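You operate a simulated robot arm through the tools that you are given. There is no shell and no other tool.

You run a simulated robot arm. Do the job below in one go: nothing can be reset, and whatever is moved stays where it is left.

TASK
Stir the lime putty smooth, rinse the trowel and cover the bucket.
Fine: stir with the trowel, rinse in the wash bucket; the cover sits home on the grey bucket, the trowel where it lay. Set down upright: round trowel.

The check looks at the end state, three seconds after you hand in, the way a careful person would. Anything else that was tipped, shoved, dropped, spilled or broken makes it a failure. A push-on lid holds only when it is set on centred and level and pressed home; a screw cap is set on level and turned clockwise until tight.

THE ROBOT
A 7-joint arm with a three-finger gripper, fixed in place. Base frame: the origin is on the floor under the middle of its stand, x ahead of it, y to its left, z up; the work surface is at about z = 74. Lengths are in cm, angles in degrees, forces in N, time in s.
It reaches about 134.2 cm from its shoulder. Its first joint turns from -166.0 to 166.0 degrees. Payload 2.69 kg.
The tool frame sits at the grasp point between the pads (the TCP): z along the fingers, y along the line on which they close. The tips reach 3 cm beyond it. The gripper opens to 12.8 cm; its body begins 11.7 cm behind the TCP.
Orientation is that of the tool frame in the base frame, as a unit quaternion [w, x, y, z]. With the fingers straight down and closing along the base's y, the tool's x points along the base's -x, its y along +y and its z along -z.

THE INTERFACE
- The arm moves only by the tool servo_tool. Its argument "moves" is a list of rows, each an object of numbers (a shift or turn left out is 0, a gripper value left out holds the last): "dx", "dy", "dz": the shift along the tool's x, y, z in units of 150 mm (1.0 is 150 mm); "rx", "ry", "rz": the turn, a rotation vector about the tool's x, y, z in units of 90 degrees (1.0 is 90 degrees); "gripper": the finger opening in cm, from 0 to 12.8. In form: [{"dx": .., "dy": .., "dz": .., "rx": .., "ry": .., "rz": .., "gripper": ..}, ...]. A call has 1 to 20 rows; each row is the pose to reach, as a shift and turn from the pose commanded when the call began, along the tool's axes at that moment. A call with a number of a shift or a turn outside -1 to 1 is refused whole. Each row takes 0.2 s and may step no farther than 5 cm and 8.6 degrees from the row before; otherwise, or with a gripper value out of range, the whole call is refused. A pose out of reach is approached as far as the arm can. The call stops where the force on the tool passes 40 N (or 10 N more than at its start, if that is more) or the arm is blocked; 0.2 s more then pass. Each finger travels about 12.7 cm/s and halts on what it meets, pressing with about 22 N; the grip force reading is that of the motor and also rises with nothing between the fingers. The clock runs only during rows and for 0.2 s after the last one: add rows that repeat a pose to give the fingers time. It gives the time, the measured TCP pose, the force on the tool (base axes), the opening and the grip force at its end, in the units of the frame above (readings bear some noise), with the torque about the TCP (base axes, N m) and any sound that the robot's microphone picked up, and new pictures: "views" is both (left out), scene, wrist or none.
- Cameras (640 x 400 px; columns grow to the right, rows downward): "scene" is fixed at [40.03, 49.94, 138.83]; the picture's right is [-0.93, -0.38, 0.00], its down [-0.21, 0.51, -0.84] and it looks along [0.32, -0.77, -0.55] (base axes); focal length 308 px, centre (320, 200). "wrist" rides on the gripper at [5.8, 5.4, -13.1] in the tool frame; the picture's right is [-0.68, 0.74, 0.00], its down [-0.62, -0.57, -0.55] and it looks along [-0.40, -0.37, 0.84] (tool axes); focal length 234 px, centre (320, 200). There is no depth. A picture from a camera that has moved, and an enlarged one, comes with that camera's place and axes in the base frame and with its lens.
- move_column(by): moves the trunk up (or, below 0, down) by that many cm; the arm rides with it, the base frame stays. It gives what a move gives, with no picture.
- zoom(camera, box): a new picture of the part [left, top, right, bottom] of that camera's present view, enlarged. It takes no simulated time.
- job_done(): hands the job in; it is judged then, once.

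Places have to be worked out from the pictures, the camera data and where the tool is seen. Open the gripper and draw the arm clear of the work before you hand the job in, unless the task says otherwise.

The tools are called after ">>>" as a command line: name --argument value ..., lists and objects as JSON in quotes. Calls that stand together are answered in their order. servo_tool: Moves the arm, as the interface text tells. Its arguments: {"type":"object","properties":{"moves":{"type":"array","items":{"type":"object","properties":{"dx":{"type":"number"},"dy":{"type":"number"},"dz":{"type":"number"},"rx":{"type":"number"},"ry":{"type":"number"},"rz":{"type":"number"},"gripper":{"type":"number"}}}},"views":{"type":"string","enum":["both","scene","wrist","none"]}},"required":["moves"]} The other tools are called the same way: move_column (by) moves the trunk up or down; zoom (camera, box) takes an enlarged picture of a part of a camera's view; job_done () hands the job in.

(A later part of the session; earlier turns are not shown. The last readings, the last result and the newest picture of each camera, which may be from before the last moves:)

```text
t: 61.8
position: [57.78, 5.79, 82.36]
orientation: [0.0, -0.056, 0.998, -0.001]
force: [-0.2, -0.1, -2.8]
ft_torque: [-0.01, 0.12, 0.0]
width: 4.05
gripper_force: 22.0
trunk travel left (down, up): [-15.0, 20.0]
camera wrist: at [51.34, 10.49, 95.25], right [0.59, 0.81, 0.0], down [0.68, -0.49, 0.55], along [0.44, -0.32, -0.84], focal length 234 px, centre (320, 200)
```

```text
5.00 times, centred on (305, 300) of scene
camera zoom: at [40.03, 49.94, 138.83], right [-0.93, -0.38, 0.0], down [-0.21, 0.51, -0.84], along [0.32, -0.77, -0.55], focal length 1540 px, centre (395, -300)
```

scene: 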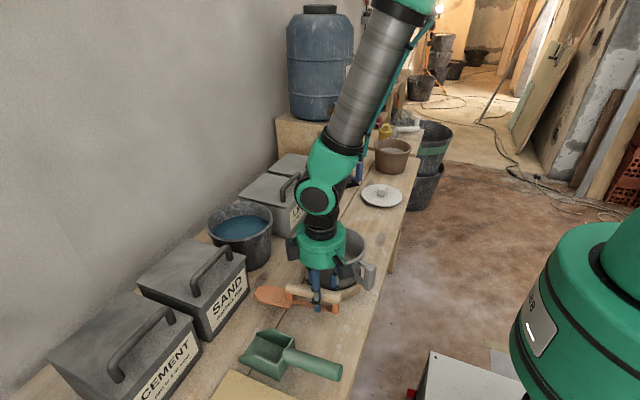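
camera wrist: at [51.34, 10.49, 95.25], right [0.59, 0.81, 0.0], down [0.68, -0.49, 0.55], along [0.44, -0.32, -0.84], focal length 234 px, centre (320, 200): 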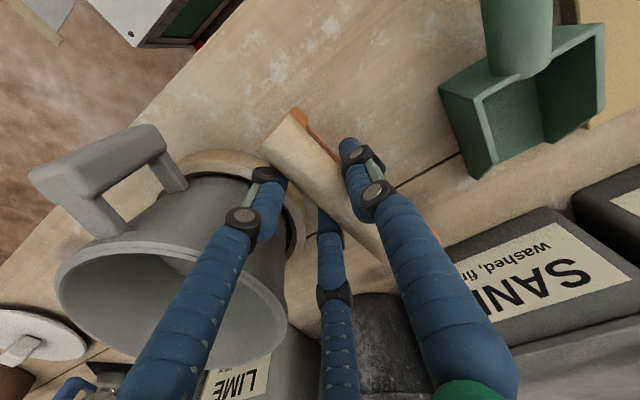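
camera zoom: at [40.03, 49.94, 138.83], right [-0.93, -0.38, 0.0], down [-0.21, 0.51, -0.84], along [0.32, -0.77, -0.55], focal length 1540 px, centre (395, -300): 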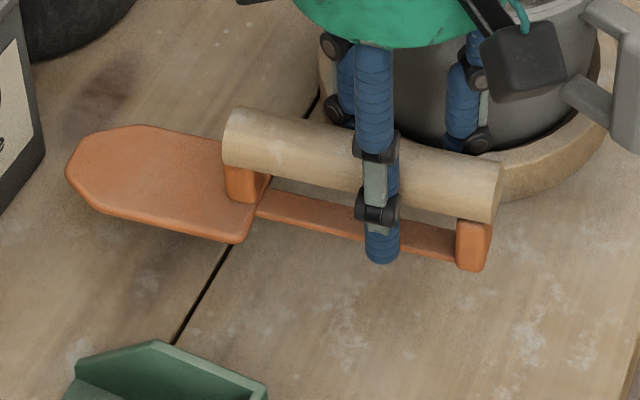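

The trowel is just above its spot. I'll lower the last 3.9 cm gently until the blade touches the board.

>>> servo_tool --moves '[{"dz": 0.07}, {"dz": 0.13}, {"dz": 0.18}, {"dz": 0.22}, {"dz": 0.24}, {"dz": 0.257}, {"dz": 0.257}]'

>>> zoom --camera "scene" --box '[250, 260, 360, 340]'

```text
t: 63.4
position: [57.69, 5.77, 78.5]
orientation: [-0.001, -0.056, 0.998, 0.0]
force: [-0.6, -0.6, 4.1]
ft_torque: [0.24, -0.76, 0.06]
width: 4.07
gripper_force: 22.2
trunk travel left (down, up): [-15.0, 20.0]
camera wrist: at [51.23, 10.56, 91.47], right [0.59, 0.81, 0.0], down [0.67, -0.49, 0.55], along [0.44, -0.32, -0.84], focal length 234 px, centre (320, 200)
```

scene: 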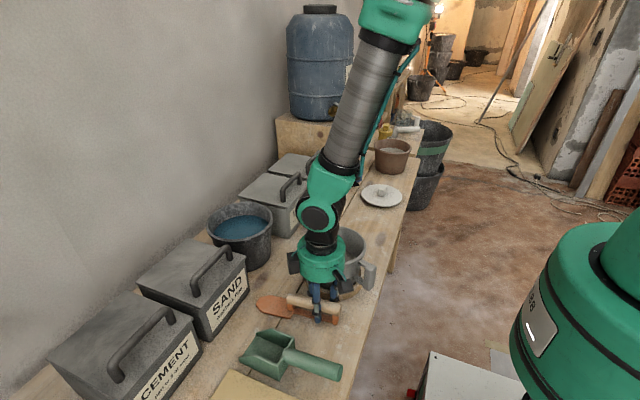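
wrist: 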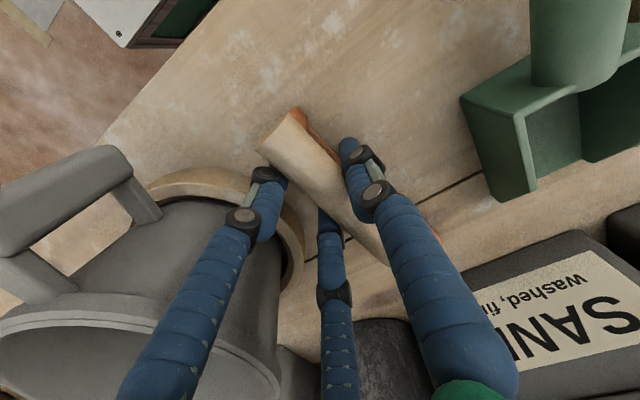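

```text
5.00 times, centred on (305, 300) of scene
camera zoom: at [40.03, 49.94, 138.83], right [-0.93, -0.38, 0.0], down [-0.21, 0.51, -0.84], along [0.32, -0.77, -0.55], focal length 1540 px, centre (395, -300)
```

zoom: 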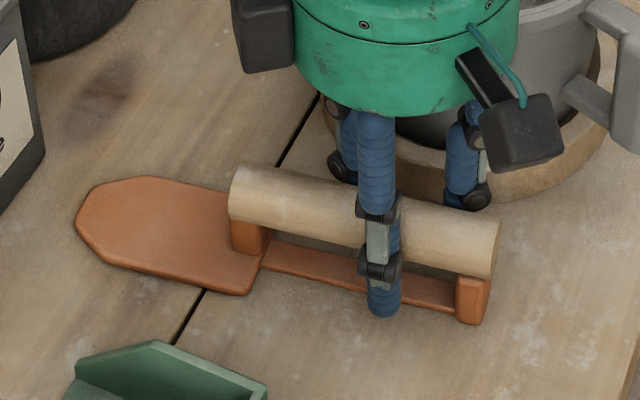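

The trowel is touching down with about 7 N, within a few millimetres of where it lay. I'll open the fingers slowly to release it.

>>> servo_tool --moves '[{"gripper": 4.2}, {"gripper": 4.6}, {"gripper": 5.2}, {"gripper": 6}, {"gripper": 7}, {"gripper": 7}]'

>>> zoom --camera "scene" --box '[250, 260, 360, 340]'

>>> zoom --camera "wrist" --box '[240, 60, 440, 240]'

```text
t: 64.8
position: [57.7, 5.82, 78.46]
orientation: [0.0, -0.056, 0.998, -0.001]
force: [-0.2, -0.6, 0.4]
ft_torque: [0.02, 0.0, -0.02]
width: 6.99
gripper_force: 0.1
trunk travel left (down, up): [-15.0, 20.0]
camera wrist: at [51.22, 10.56, 91.44], right [0.59, 0.81, 0.0], down [0.68, -0.49, 0.55], along [0.44, -0.32, -0.84], focal length 234 px, centre (320, 200)
```

scene: 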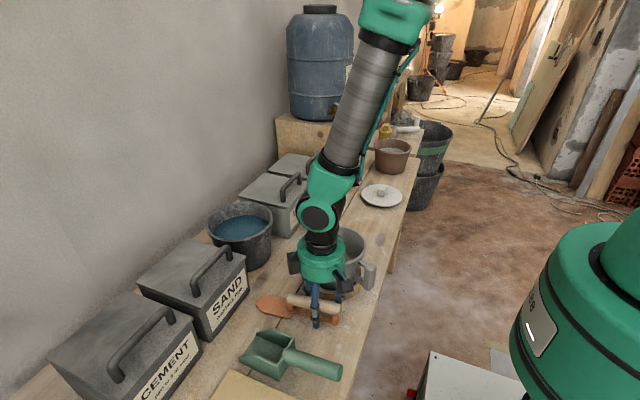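
wrist: 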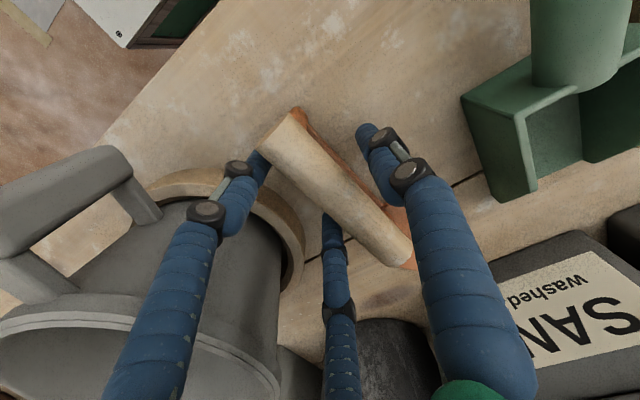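

```text
5.00 times, centred on (305, 300) of scene
camera zoom: at [40.03, 49.94, 138.83], right [-0.93, -0.38, 0.0], down [-0.21, 0.51, -0.84], along [0.32, -0.77, -0.55], focal length 1540 px, centre (395, -300)
```

zoom: 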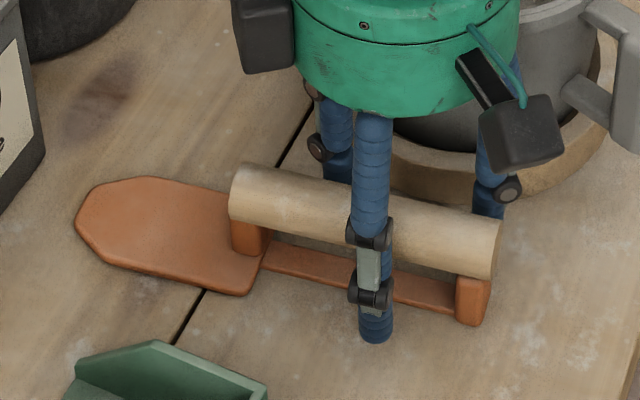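

```text
2.22 times, centred on (340, 150) of wrist
camera zoom: at [51.22, 10.56, 91.44], right [0.59, 0.81, 0.0], down [0.68, -0.49, 0.55], along [0.44, -0.32, -0.84], focal length 520 px, centre (276, 311)
```

zoom: 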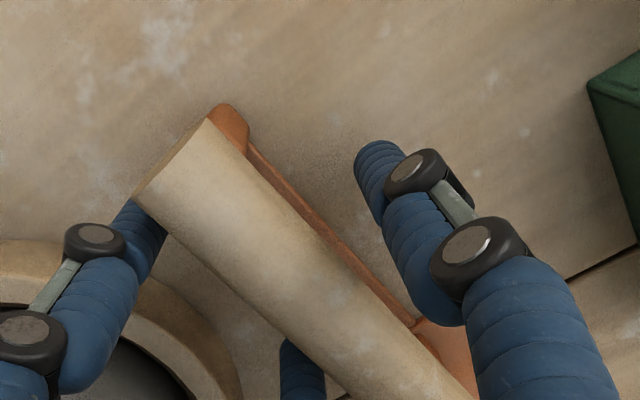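

The trowel is resting flat in its place. I'll open a little more to clear the handle, then lift straight up.

>>> servo_tool --moves '[{"gripper": 7.8}, {"gripper": 7.8}, {"dz": -0.1}, {"dz": -0.25}, {"dz": -0.45}, {"dz": -0.7}, {"dz": -1.0}, {"dz": -1.0}]'

>>> zoom --camera "scene" --box '[250, 220, 390, 340]'

```text
t: 66.6
position: [57.79, 5.69, 93.88]
orientation: [0.001, -0.056, 0.998, 0.0]
force: [-0.1, -1.0, -0.6]
ft_torque: [0.03, -0.04, 0.0]
width: 7.8
gripper_force: 0.1
trunk travel left (down, up): [-15.0, 20.0]
camera wrist: at [51.31, 10.45, 106.82], right [0.59, 0.81, 0.0], down [0.68, -0.49, 0.55], along [0.44, -0.32, -0.84], focal length 234 px, centre (320, 200)
```

scene: 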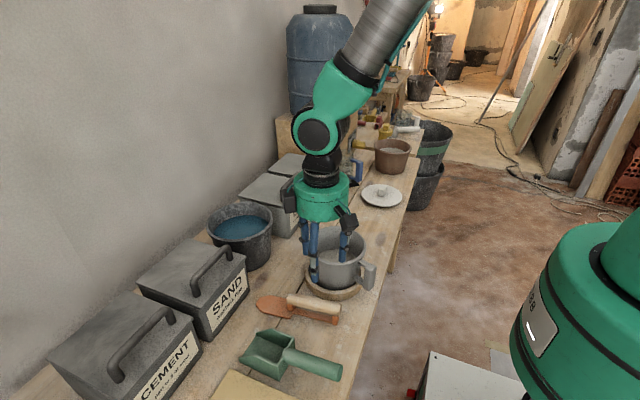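
wrist: 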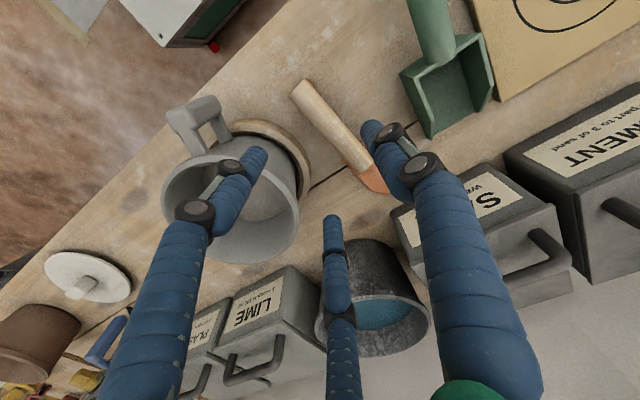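

```text
3.33 times, centred on (320, 280) of scene
camera zoom: at [40.03, 49.94, 138.83], right [-0.93, -0.38, 0.0], down [-0.21, 0.51, -0.84], along [0.32, -0.77, -0.55], focal length 1027 px, centre (320, -67)
```

zoom: 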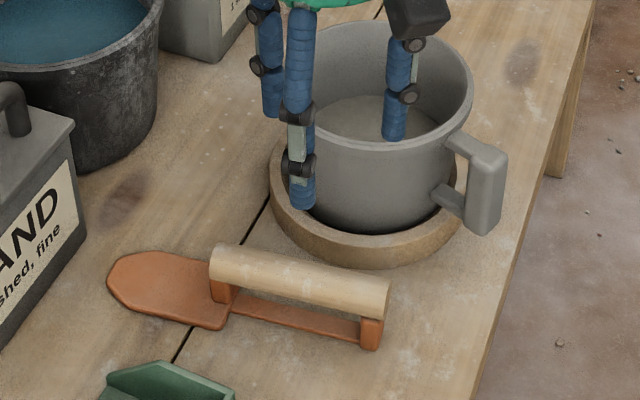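

The trowel is back in place, flat and upright. Now for the cover: I'll raise up and travel toward the lid near (56, −51.5).

>>> servo_tool --moves '[{"dz": -0.3}, {"dz": -0.6, "dy": -0.1}, {"dz": -0.85, "dx": 0.05, "dy": -0.3}, {"dz": -0.85, "dx": 0.08, "dy": -0.55}, {"dz": -0.85, "dx": 0.11, "dy": -0.8}, {"dz": -0.85, "dx": 0.135, "dy": -0.945}]' --views "none"

>>> servo_tool --moves '[{"dx": 0.035, "dy": -0.236}, {"dx": 0.07, "dy": -0.472}, {"dx": 0.1, "dy": -0.71}, {"dx": 0.135, "dy": -0.945}]' --views "none"

>>> servo_tool --moves '[{"dx": 0.035, "dy": -0.236}, {"dx": 0.07, "dy": -0.472}, {"dx": 0.1, "dy": -0.71}, {"dx": 0.135, "dy": -0.945}, {"dx": 0.135, "dy": -0.945}]'

```text
t: 68.0
position: [57.27, -8.56, 106.05]
orientation: [0.0, -0.056, 0.998, 0.001]
force: [-0.2, -0.7, -1.4]
ft_torque: [0.02, 0.0, -0.01]
width: 7.79
gripper_force: 0.1
trunk travel left (down, up): [-15.0, 20.0]
```

```text
t: 69.0
position: [56.88, -22.86, 106.11]
orientation: [-0.001, -0.056, 0.998, 0.0]
force: [-0.5, -0.4, -0.6]
ft_torque: [-0.02, 0.0, -0.01]
width: 7.8
gripper_force: 0.1
trunk travel left (down, up): [-15.0, 20.0]
```

```text
t: 70.2
position: [56.49, -37.1, 106.06]
orientation: [0.0, -0.056, 0.998, 0.001]
force: [0.9, -0.7, 0.7]
ft_torque: [0.03, 0.02, -0.01]
width: 7.81
gripper_force: 0.0
trunk travel left (down, up): [-15.0, 20.0]
camera wrist: at [49.92, -32.4, 119.01], right [0.59, 0.81, 0.0], down [0.68, -0.49, 0.55], along [0.44, -0.32, -0.84], focal length 234 px, centre (320, 200)
```

scene: 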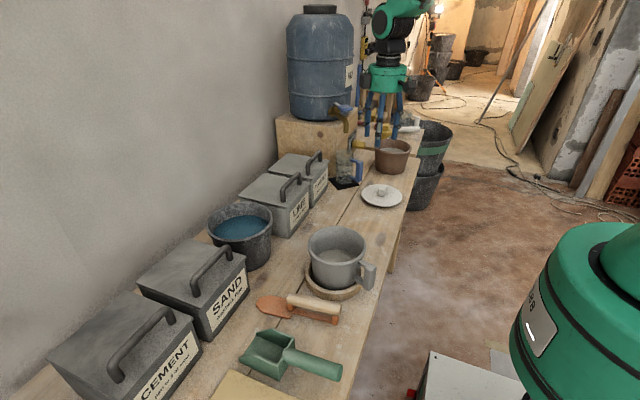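
wrist: 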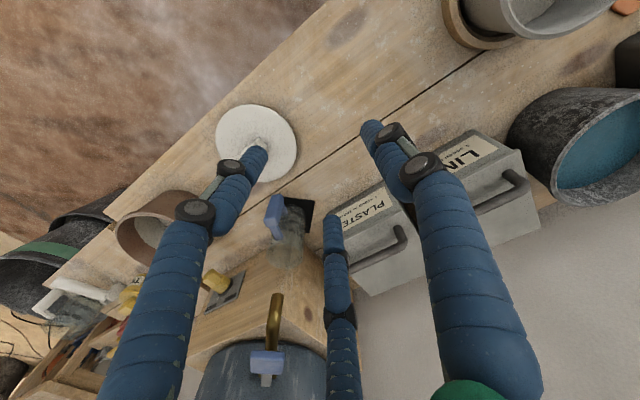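

The lid is visible and the scene view of the bucket is unobstructed. I'll zoom in on both for accurate positions.

>>> zoom --camera "wrist" --box '[190, 80, 330, 220]'

>>> zoom --camera "scene" --box '[340, 160, 420, 230]'

>>> zoom --camera "scene" --box '[290, 210, 390, 310]'

```text
2.86 times, centred on (260, 150) of wrist
camera zoom: at [49.92, -32.4, 119.01], right [0.59, 0.81, 0.0], down [0.68, -0.49, 0.55], along [0.44, -0.32, -0.84], focal length 669 px, centre (491, 343)
```

zoom: 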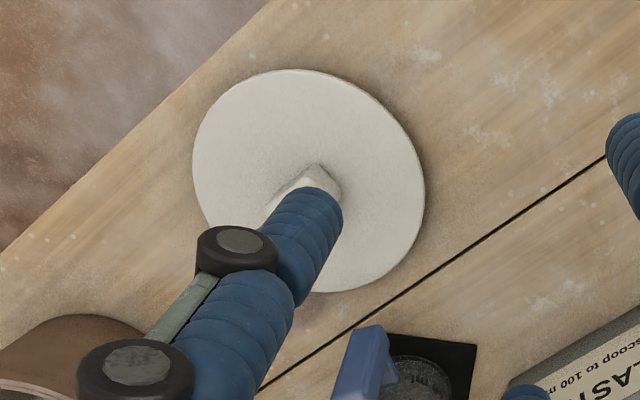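

```text
5.71 times, centred on (380, 195) of scene
camera zoom: at [40.03, 49.94, 138.83], right [-0.93, -0.38, 0.0], down [-0.21, 0.51, -0.84], along [0.32, -0.77, -0.55], focal length 1760 px, centre (-23, 229)
```

zoom: 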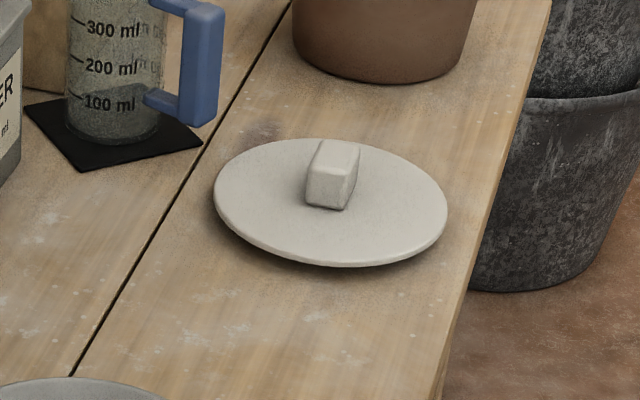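

```text
4.00 times, centred on (340, 260) of scene
camera zoom: at [40.03, 49.94, 138.83], right [-0.93, -0.38, 0.0], down [-0.21, 0.51, -0.84], along [0.32, -0.77, -0.55], focal length 1232 px, centre (240, -40)
```

zoom: 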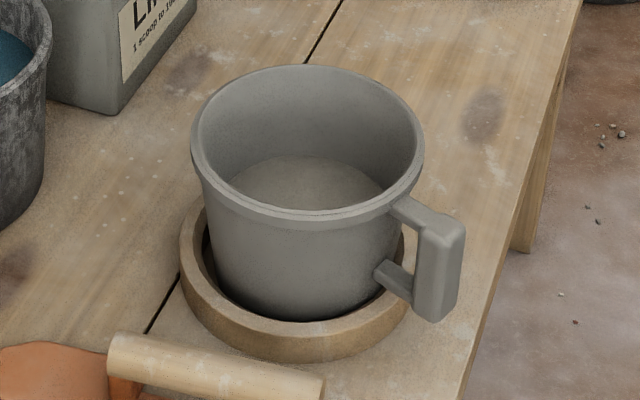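

The lid knob is a small block (about 2.6 cm wide in x, 4 cm long in y) near (55.3, −51.5). My current yaw already lines up with it, so I'll hover over it at z≈91 for a closer look.

>>> servo_tool --moves '[{"dx": 0.04, "dy": -0.2, "dz": 0.15, "gripper": 8}, {"dx": 0.08, "dy": -0.4, "dz": 0.3, "gripper": 8}, {"dx": 0.12, "dy": -0.6, "dz": 0.5, "gripper": 8}, {"dx": 0.15, "dy": -0.78, "dz": 0.7, "gripper": 8}, {"dx": 0.185, "dy": -0.925, "dz": 0.87, "gripper": 8}, {"dx": 0.185, "dy": -0.925, "dz": 1.0, "gripper": 8}, {"dx": 0.185, "dy": -0.925, "dz": 1.0, "gripper": 8}]'

>>> zoom --camera "wrist" --box '[220, 60, 420, 260]'

>>> zoom --camera "scene" --box '[330, 100, 430, 230]'

```text
t: 71.8
position: [55.32, -51.23, 91.13]
orientation: [-0.001, -0.057, 0.998, 0.0]
force: [1.2, -0.4, -0.9]
ft_torque: [-0.02, -0.02, -0.01]
width: 8.0
gripper_force: 0.0
trunk travel left (down, up): [-15.0, 20.0]
camera wrist: at [48.82, -46.54, 104.06], right [0.59, 0.81, 0.0], down [0.68, -0.49, 0.55], along [0.44, -0.32, -0.84], focal length 234 px, centre (320, 200)
```

scene: 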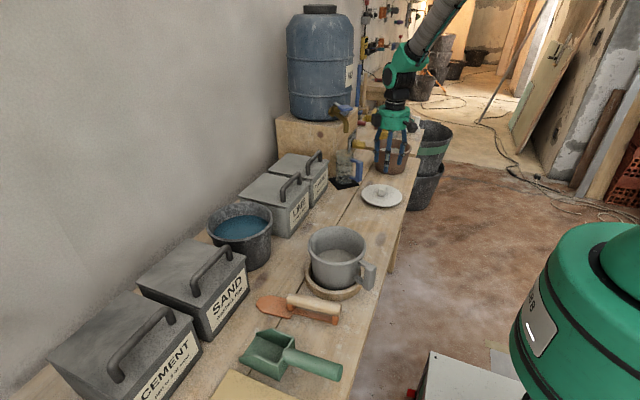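
wrist: 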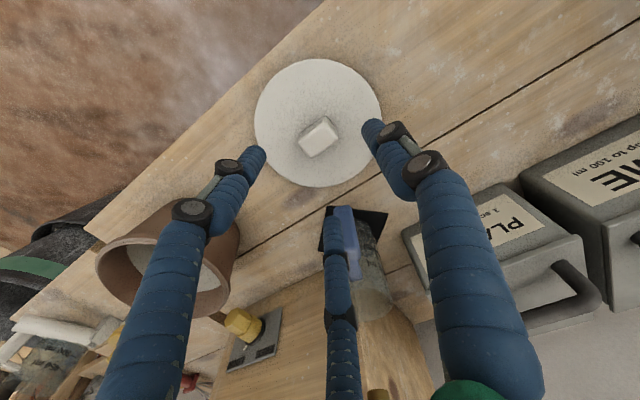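

```text
2.00 times, centred on (320, 160) of wrist
camera zoom: at [48.82, -46.54, 104.06], right [0.59, 0.81, 0.0], down [0.68, -0.49, 0.55], along [0.44, -0.32, -0.84], focal length 468 px, centre (320, 280)
```

zoom: 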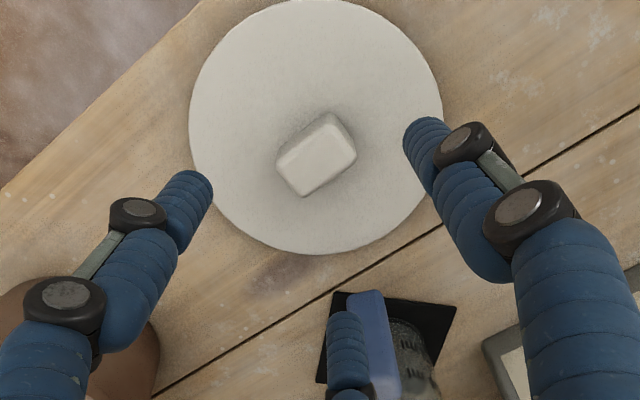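

```text
3.08 times, centred on (380, 165) of scene
camera zoom: at [40.03, 49.94, 138.83], right [-0.93, -0.38, 0.0], down [-0.21, 0.51, -0.84], along [0.32, -0.77, -0.55], focal length 948 px, centre (135, 308)
```

zoom: 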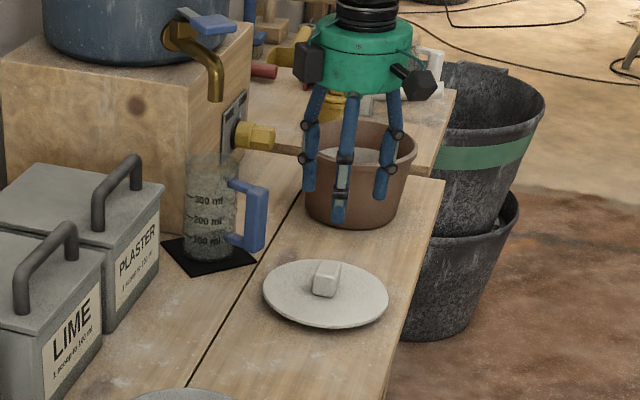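

The knob centre is about (55.6, −51.85), spanning roughly 2.65 × 3.7 cm with its top near z≈78. I'll correct laterally, descend to z≈82, and check.

>>> servo_tool --moves '[{"dx": -0.0154, "dy": -0.03, "dz": 0.2, "gripper": 7}, {"dx": -0.0154, "dy": -0.03, "dz": 0.4, "gripper": 7}, {"dx": -0.0154, "dy": -0.03, "dz": 0.55, "gripper": 7}, {"dx": -0.0154, "dy": -0.03, "dz": 0.61, "gripper": 7}, {"dx": -0.0154, "dy": -0.03, "dz": 0.61, "gripper": 7}]'

>>> zoom --camera "wrist" --box '[220, 80, 420, 260]'

>>> zoom --camera "scene" --box '[340, 130, 430, 220]'

```text
t: 73.0
position: [55.47, -51.72, 82.03]
orientation: [0.0, -0.056, 0.998, 0.0]
force: [-0.7, -0.5, -0.6]
ft_torque: [0.0, 0.04, -0.01]
width: 7.01
gripper_force: 0.0
trunk travel left (down, up): [-15.0, 20.0]
camera wrist: at [49.07, -46.96, 95.02], right [0.59, 0.81, 0.0], down [0.68, -0.49, 0.55], along [0.44, -0.32, -0.84], focal length 234 px, centre (320, 200)
```

scene: 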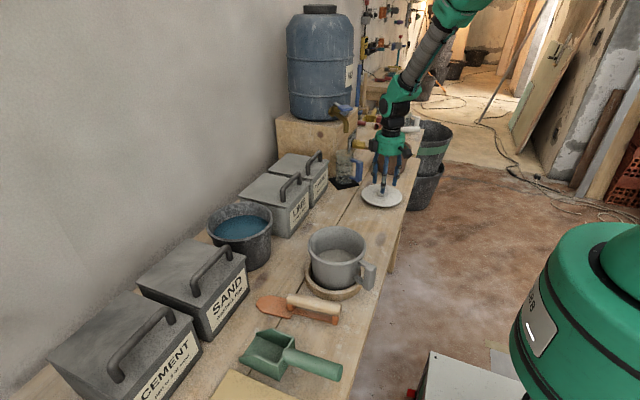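
wrist: 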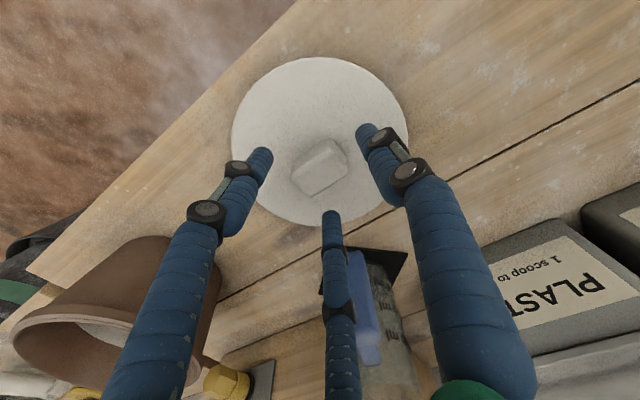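

```text
2.22 times, centred on (320, 170) of wrist
camera zoom: at [49.07, -46.96, 95.02], right [0.59, 0.81, 0.0], down [0.68, -0.49, 0.55], along [0.44, -0.32, -0.84], focal length 520 px, centre (320, 267)
```

zoom: 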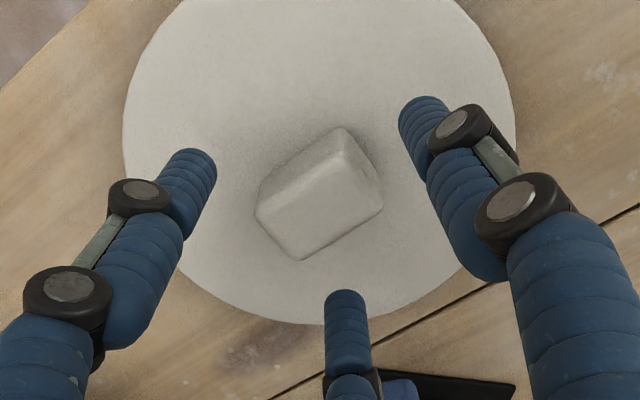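

```text
4.44 times, centred on (385, 175) of scene
camera zoom: at [40.03, 49.94, 138.83], right [-0.93, -0.38, 0.0], down [-0.21, 0.51, -0.84], along [0.32, -0.77, -0.55], focal length 1369 px, centre (31, 311)
```

zoom: 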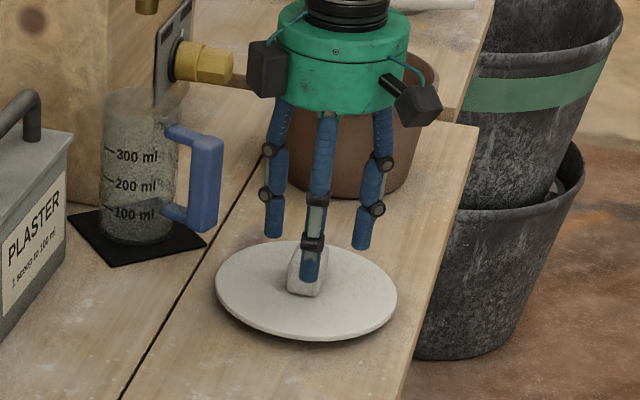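

The TCP axis projects right onto the knob centre. I'll go down 2.8 cm so the fingertips sit around the knob just above the lid plate, then close gently.

>>> servo_tool --moves '[{"dz": 0.06, "gripper": 7}, {"dz": 0.12, "gripper": 7}, {"dz": 0.16, "gripper": 7}, {"dz": 0.187, "gripper": 7}, {"dz": 0.187, "gripper": 5.5}, {"dz": 0.187, "gripper": 4.5}, {"dz": 0.187, "gripper": 4.5}]'

>>> zoom --camera "wrist" --box '[220, 80, 420, 260]'

>>> zoom --camera "scene" --box '[350, 160, 420, 220]'

```text
t: 74.6
position: [55.71, -51.67, 79.18]
orientation: [0.0, -0.056, 0.998, 0.0]
force: [-0.4, 0.1, -0.6]
ft_torque: [0.02, -0.03, 0.03]
width: 4.47
gripper_force: 0.0
trunk travel left (down, up): [-15.0, 20.0]
camera wrist: at [49.11, -46.89, 92.19], right [0.59, 0.81, 0.0], down [0.68, -0.49, 0.55], along [0.44, -0.32, -0.84], focal length 234 px, centre (320, 200)
```

scene: 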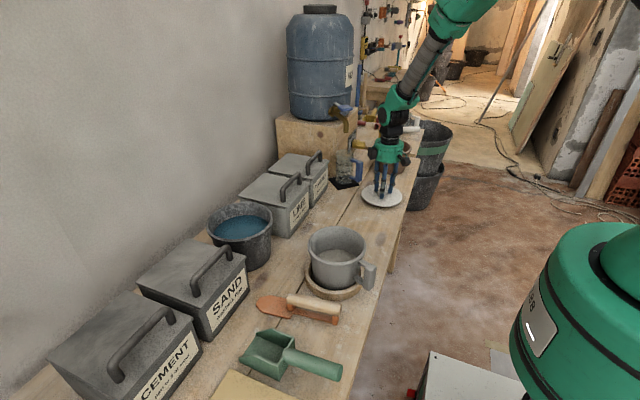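
wrist: 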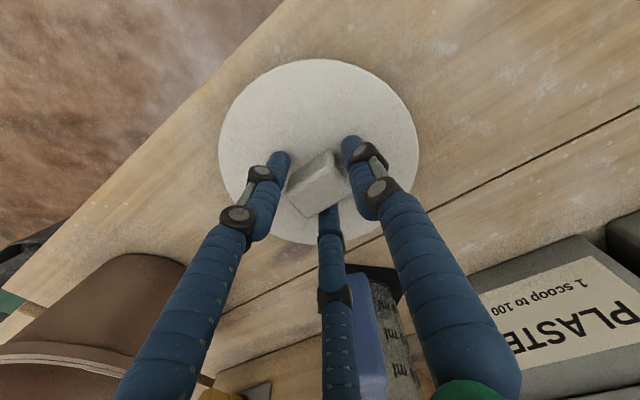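

```text
2.22 times, centred on (320, 170) of wrist
camera zoom: at [49.11, -46.89, 92.19], right [0.59, 0.81, 0.0], down [0.68, -0.49, 0.55], along [0.44, -0.32, -0.84], focal length 520 px, centre (320, 267)
```

zoom: 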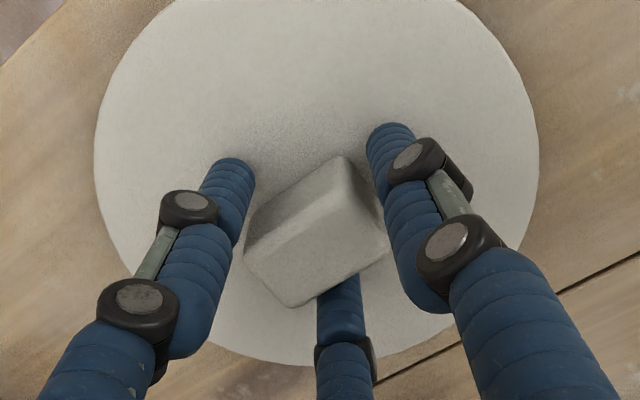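

```text
6.67 times, centred on (385, 190) of scene
camera zoom: at [40.03, 49.94, 138.83], right [-0.93, -0.38, 0.0], down [-0.21, 0.51, -0.84], along [0.32, -0.77, -0.55], focal length 2054 px, centre (-113, 267)
```

zoom: 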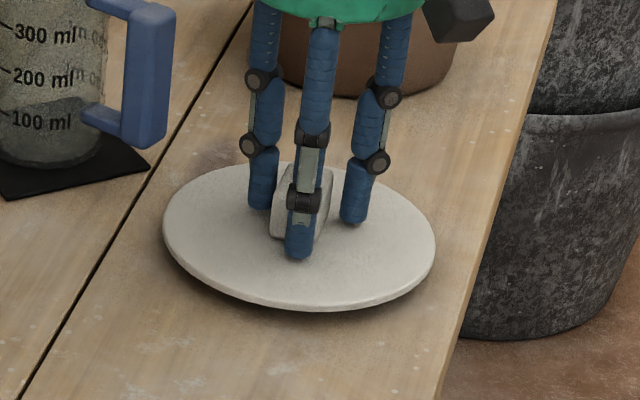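

The pair of fingers straddle the knob's sides and the single finger faces its end, as planned. I'll close to grip.

>>> servo_tool --moves '[{"gripper": 4.0}, {"gripper": 3.5}, {"gripper": 3.0}, {"gripper": 2.0}, {"gripper": 1.0}, {"gripper": 1.0}]'

>>> zoom --camera "wrist" --box '[220, 80, 420, 260]'

>>> zoom --camera "scene" --box '[350, 160, 420, 220]'

```text
t: 76.0
position: [55.65, -51.59, 79.28]
orientation: [0.0, -0.056, 0.998, 0.0]
force: [0.3, 0.8, 0.2]
ft_torque: [0.01, -0.04, -0.02]
width: 3.37
gripper_force: 22.5
trunk travel left (down, up): [-15.0, 20.0]
camera wrist: at [49.11, -46.89, 92.18], right [0.59, 0.81, 0.0], down [0.68, -0.49, 0.55], along [0.44, -0.32, -0.84], focal length 234 px, centre (320, 200)
```

scene: 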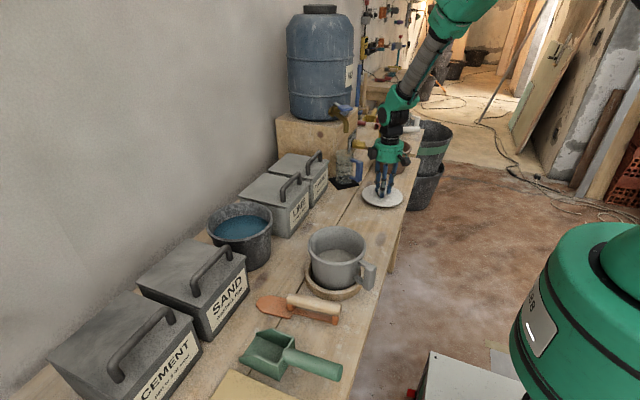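
wrist: 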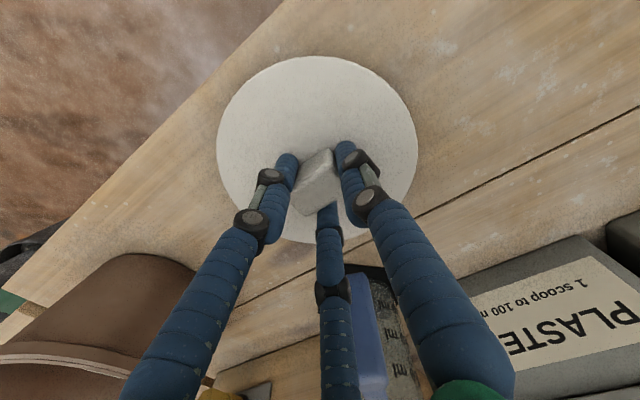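

```text
2.22 times, centred on (320, 170) of wrist
camera zoom: at [49.11, -46.89, 92.18], right [0.59, 0.81, 0.0], down [0.68, -0.49, 0.55], along [0.44, -0.32, -0.84], focal length 520 px, centre (320, 267)
```

zoom: 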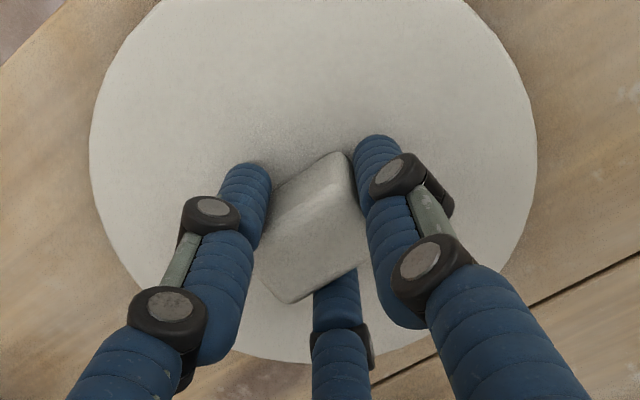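

```text
6.67 times, centred on (385, 190) of scene
camera zoom: at [40.03, 49.94, 138.83], right [-0.93, -0.38, 0.0], down [-0.21, 0.51, -0.84], along [0.32, -0.77, -0.55], focal length 2054 px, centre (-113, 267)
```

zoom: 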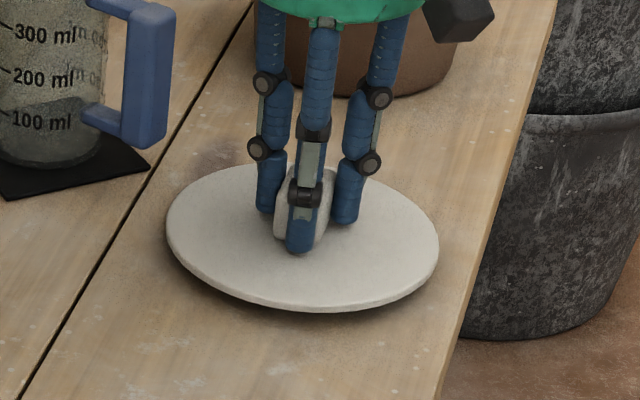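

The knob is gripped (width 3.4, 22 N). I'll lift slowly by 4 cm and check the lid hangs level.

>>> servo_tool --moves '[{"dz": -0.03}, {"dz": -0.08}, {"dz": -0.15}, {"dz": -0.22}, {"dz": -0.28}, {"dz": -0.28}]'

>>> zoom --camera "scene" --box '[340, 140, 430, 220]'

>>> zoom --camera "wrist" --box '[200, 40, 440, 260]'

```text
t: 77.4
position: [55.45, -51.54, 83.42]
orientation: [0.0, -0.056, 0.998, -0.001]
force: [0.0, 0.3, -0.6]
ft_torque: [0.02, -0.02, -0.01]
width: 3.34
gripper_force: 22.0
trunk travel left (down, up): [-15.0, 20.0]
camera wrist: at [48.99, -46.95, 96.41], right [0.59, 0.81, 0.0], down [0.68, -0.49, 0.55], along [0.44, -0.32, -0.84], focal length 234 px, centre (320, 200)
```

scene: 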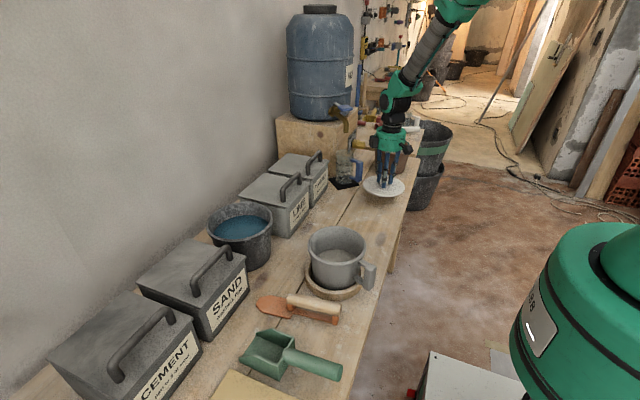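
wrist: 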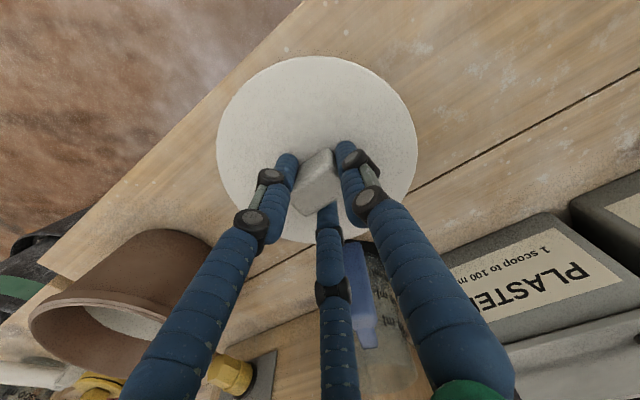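

```text
5.00 times, centred on (385, 180) of scene
camera zoom: at [40.03, 49.94, 138.83], right [-0.93, -0.38, 0.0], down [-0.21, 0.51, -0.84], along [0.32, -0.77, -0.55], focal length 1540 px, centre (-5, 300)
```

zoom: 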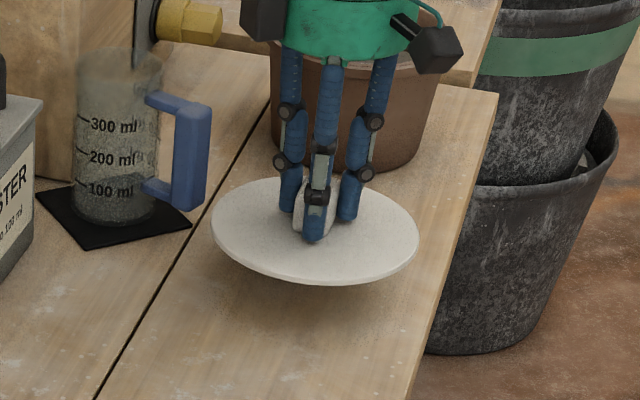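

```text
1.82 times, centred on (320, 150) of wrist
camera zoom: at [48.99, -46.95, 96.41], right [0.59, 0.81, 0.0], down [0.68, -0.49, 0.55], along [0.44, -0.32, -0.84], focal length 426 px, centre (320, 291)
```

zoom: 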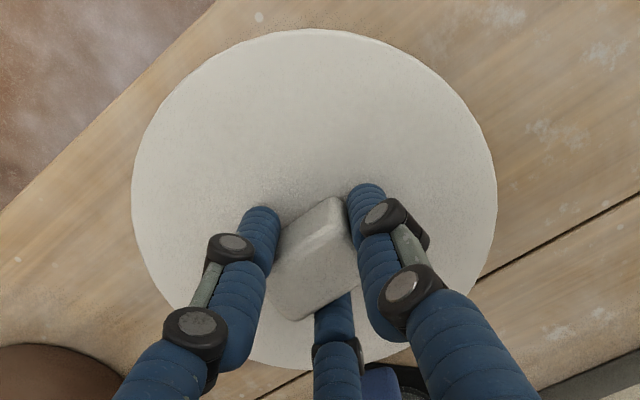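

The lid is held level and rigidly. I'll lift it clear and carry it toward the bucket, stopping at a spot where the wrist camera can see the bucket rim beside the lid.

>>> servo_tool --moves '[{"dz": -0.25}, {"dz": -0.5}, {"dz": -0.75, "dx": 0.01, "dy": 0.15}, {"dz": -1.0, "dx": 0.02, "dy": 0.33}, {"dz": -1.0, "dx": 0.03, "dy": 0.5}]' --views "none"

>>> servo_tool --moves '[{"dx": 0.01, "dy": 0.2, "dz": -0.05}, {"dx": 0.02, "dy": 0.42, "dz": -0.1}, {"dx": 0.03, "dy": 0.64, "dz": -0.1}, {"dx": 0.05, "dy": 0.85, "dz": -0.1}]' --views "none"

>>> servo_tool --moves '[{"dx": 0.01, "dy": 0.2}, {"dx": 0.02, "dy": 0.42}, {"dx": 0.03, "dy": 0.62}, {"dx": 0.04, "dy": 0.78}, {"dx": 0.04, "dy": 0.78}]'

>>> zoom --camera "wrist" --box '[320, 0, 640, 200]'

>>> zoom --camera "scene" --box '[280, 170, 390, 300]'

```text
t: 78.6
position: [54.3, -44.35, 98.49]
orientation: [0.0, -0.056, 0.998, -0.001]
force: [-1.3, 0.2, -0.4]
ft_torque: [-0.02, -0.02, 0.02]
width: 3.34
gripper_force: 22.0
trunk travel left (down, up): [-15.0, 20.0]
```

```text
t: 79.6
position: [51.89, -31.93, 99.96]
orientation: [0.0, -0.056, 0.998, 0.001]
force: [0.3, -0.3, -1.5]
ft_torque: [0.06, 0.04, 0.01]
width: 3.36
gripper_force: 22.3
trunk travel left (down, up): [-15.0, 20.0]
```

```text
t: 80.8
position: [50.4, -20.21, 99.86]
orientation: [0.0, -0.057, 0.998, 0.0]
force: [-0.1, -0.1, -0.6]
ft_torque: [0.01, -0.05, 0.0]
width: 3.35
gripper_force: 21.8
trunk travel left (down, up): [-15.0, 20.0]
camera wrist: at [43.78, -15.38, 112.82], right [0.59, 0.81, 0.0], down [0.68, -0.49, 0.55], along [0.44, -0.32, -0.84], focal length 234 px, centre (320, 200)
```

scene: 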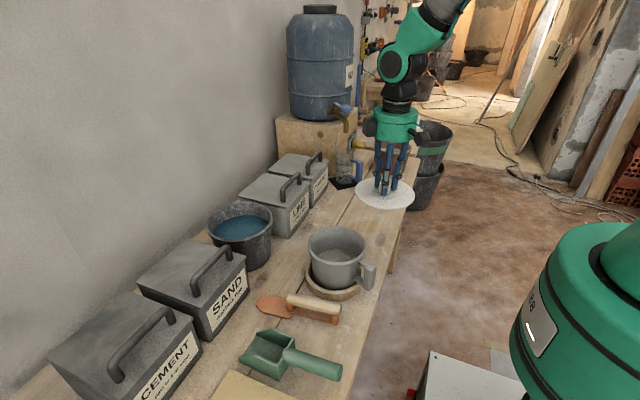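
wrist: 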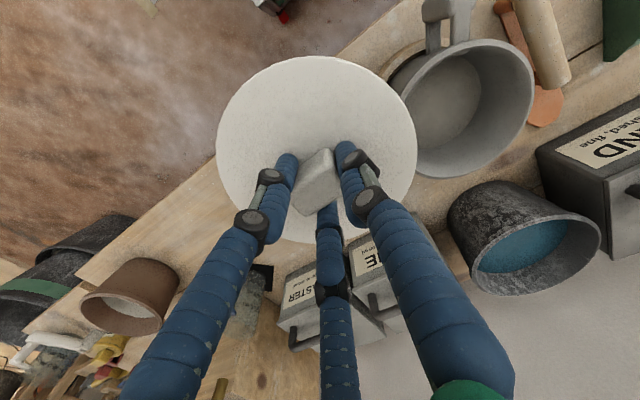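

```text
2.00 times, centred on (480, 100) of wrist
camera zoom: at [43.78, -15.38, 112.82], right [0.59, 0.81, 0.0], down [0.68, -0.49, 0.55], along [0.44, -0.32, -0.84], focal length 468 px, centre (0, 400)
```

zoom: 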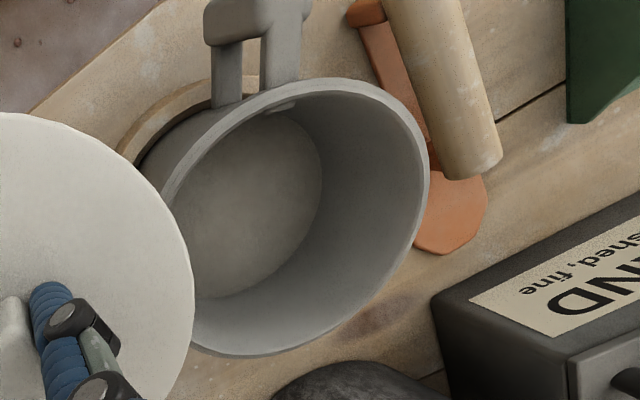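

```text
3.08 times, centred on (335, 235) of scene
camera zoom: at [40.03, 49.94, 138.83], right [-0.93, -0.38, 0.0], down [-0.21, 0.51, -0.84], along [0.32, -0.77, -0.55], focal length 948 px, centre (274, 92)
```

zoom: 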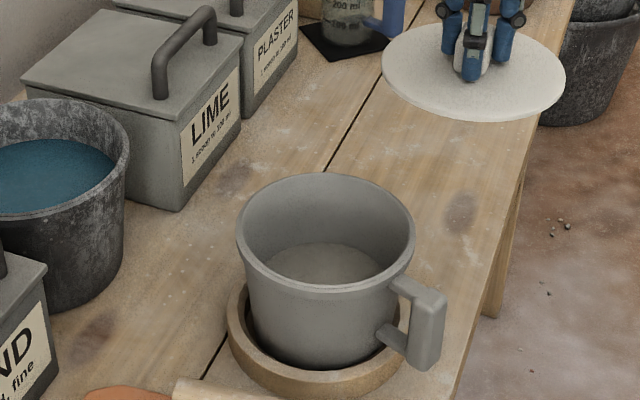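

Both cameras agree: the bucket rim centre is about (58.6, −6.5) at z≈86.2, and the lid centre sits (+0.1, −0.3) from the TCP. I'll move the lid above the bucket and down to a few cm over the rim.

>>> servo_tool --moves '[{"dx": -0.13, "dy": 0.172}, {"dx": -0.26, "dy": 0.345}, {"dx": -0.39, "dy": 0.517}, {"dx": -0.52, "dy": 0.69}, {"dx": -0.65, "dy": 0.862}, {"dx": -0.65, "dy": 0.862, "dz": 0.13}, {"dx": -0.65, "dy": 0.862, "dz": 0.26}, {"dx": -0.65, "dy": 0.862, "dz": 0.38}, {"dx": -0.65, "dy": 0.862, "dz": 0.38}]'

>>> zoom --camera "scene" --box '[290, 190, 390, 290]'

>>> zoom --camera "wrist" --box '[180, 20, 460, 260]'

```text
t: 82.8
position: [58.49, -6.29, 94.19]
orientation: [0.0, -0.056, 0.998, 0.0]
force: [0.4, 0.1, -1.3]
ft_torque: [0.04, 0.04, -0.01]
width: 3.32
gripper_force: 22.0
trunk travel left (down, up): [-15.0, 20.0]
camera wrist: at [51.93, -1.45, 107.12], right [0.59, 0.81, 0.0], down [0.68, -0.49, 0.55], along [0.44, -0.32, -0.84], focal length 234 px, centre (320, 200)
```

scene: 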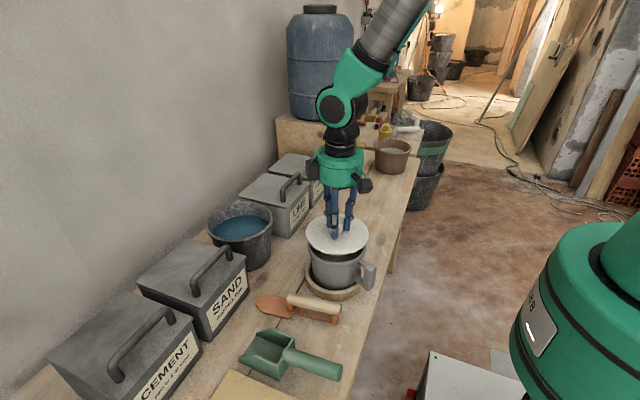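
wrist: 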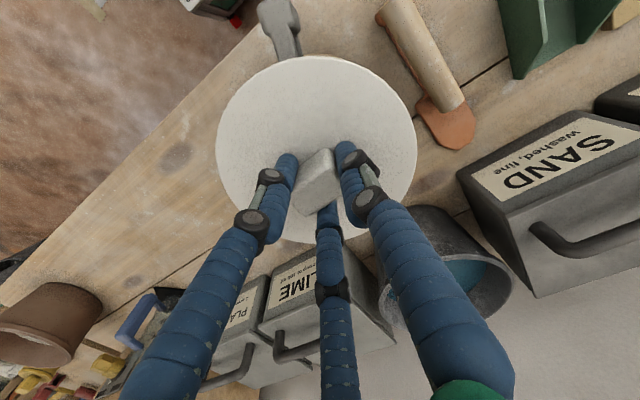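

```text
4.00 times, centred on (340, 240) of scene
camera zoom: at [40.03, 49.94, 138.83], right [-0.93, -0.38, 0.0], down [-0.21, 0.51, -0.84], along [0.32, -0.77, -0.55], focal length 1232 px, centre (240, 40)
```

zoom: 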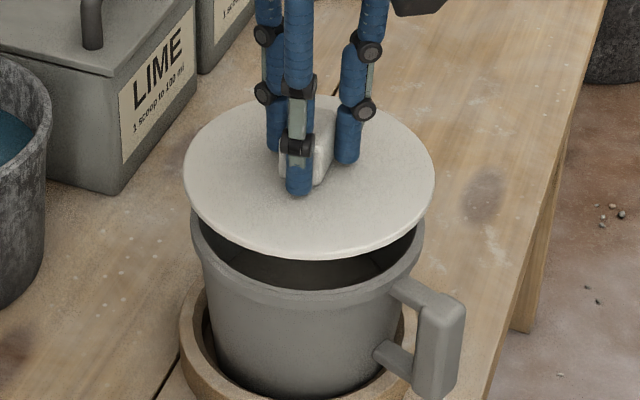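

```text
1.67 times, centred on (320, 140) of wrist
camera zoom: at [51.93, -1.45, 107.12], right [0.59, 0.81, 0.0], down [0.68, -0.49, 0.55], along [0.44, -0.32, -0.84], focal length 390 px, centre (320, 300)
```

zoom: 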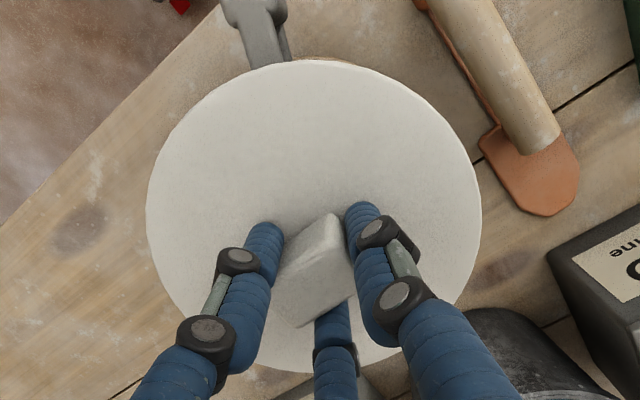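

Laterally the lid is aligned with the rim to within half a millimetre in the image. I'll lower another 2 cm so the remaining depth ambiguity shrinks, and recheck.

>>> servo_tool --moves '[{"dz": 0.05}, {"dz": 0.1}, {"dz": 0.133}, {"dz": 0.133}]'

>>> zoom --camera "scene" --box '[300, 210, 380, 280]'

>>> zoom --camera "scene" --box '[290, 190, 390, 290]'

```text
t: 83.8
position: [58.43, -6.21, 92.26]
orientation: [0.0, -0.057, 0.998, 0.001]
force: [-0.4, -0.4, -0.4]
ft_torque: [0.0, 0.0, -0.04]
width: 3.32
gripper_force: 22.0
trunk travel left (down, up): [-15.0, 20.0]
camera wrist: at [51.95, -1.4, 105.18], right [0.59, 0.81, 0.0], down [0.68, -0.49, 0.55], along [0.44, -0.32, -0.84], focal length 234 px, centre (320, 200)
```

scene: 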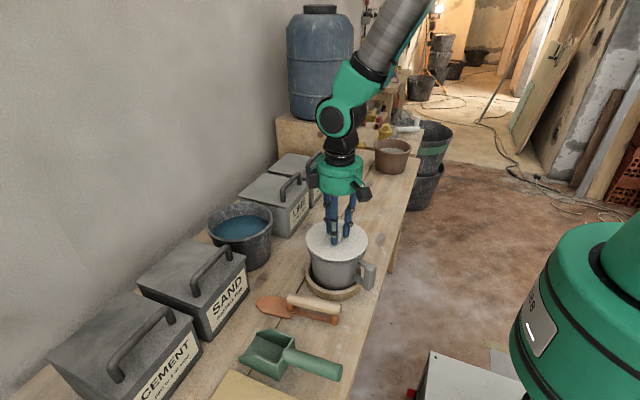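
wrist: 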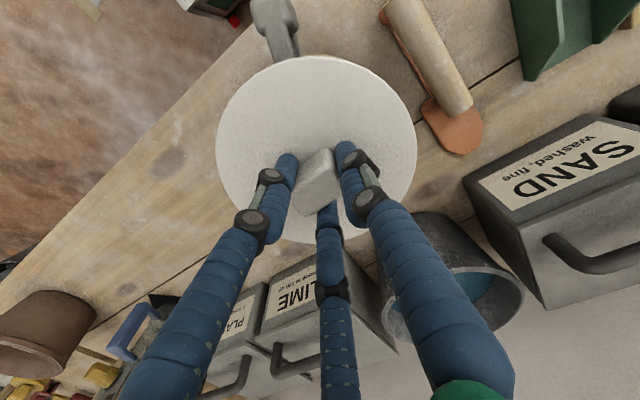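

```text
5.71 times, centred on (340, 245) of scene
camera zoom: at [40.03, 49.94, 138.83], right [-0.93, -0.38, 0.0], down [-0.21, 0.51, -0.84], along [0.32, -0.77, -0.55], focal length 1760 px, centre (206, -57)
```

zoom: 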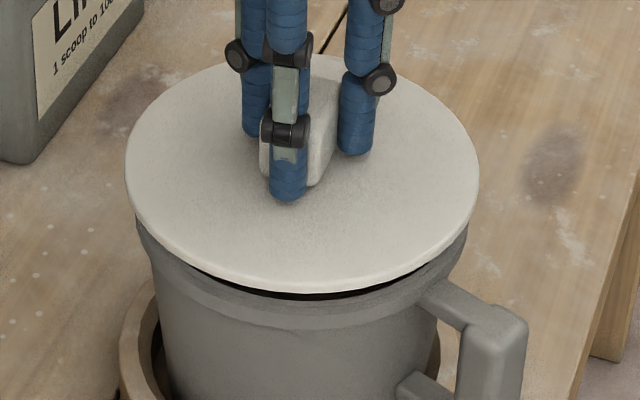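

```text
4.00 times, centred on (340, 240) of scene
camera zoom: at [40.03, 49.94, 138.83], right [-0.93, -0.38, 0.0], down [-0.21, 0.51, -0.84], along [0.32, -0.77, -0.55], focal length 1232 px, centre (240, 40)
```

zoom: 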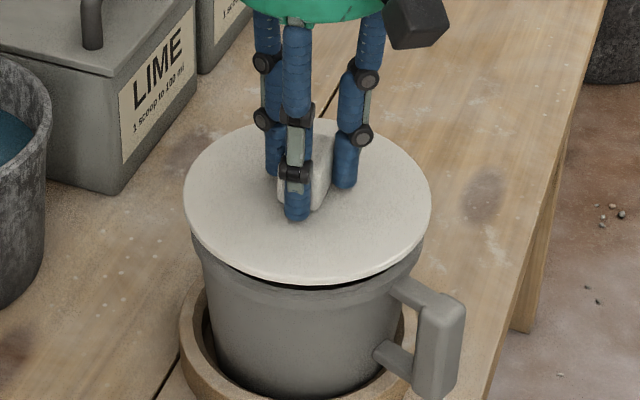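

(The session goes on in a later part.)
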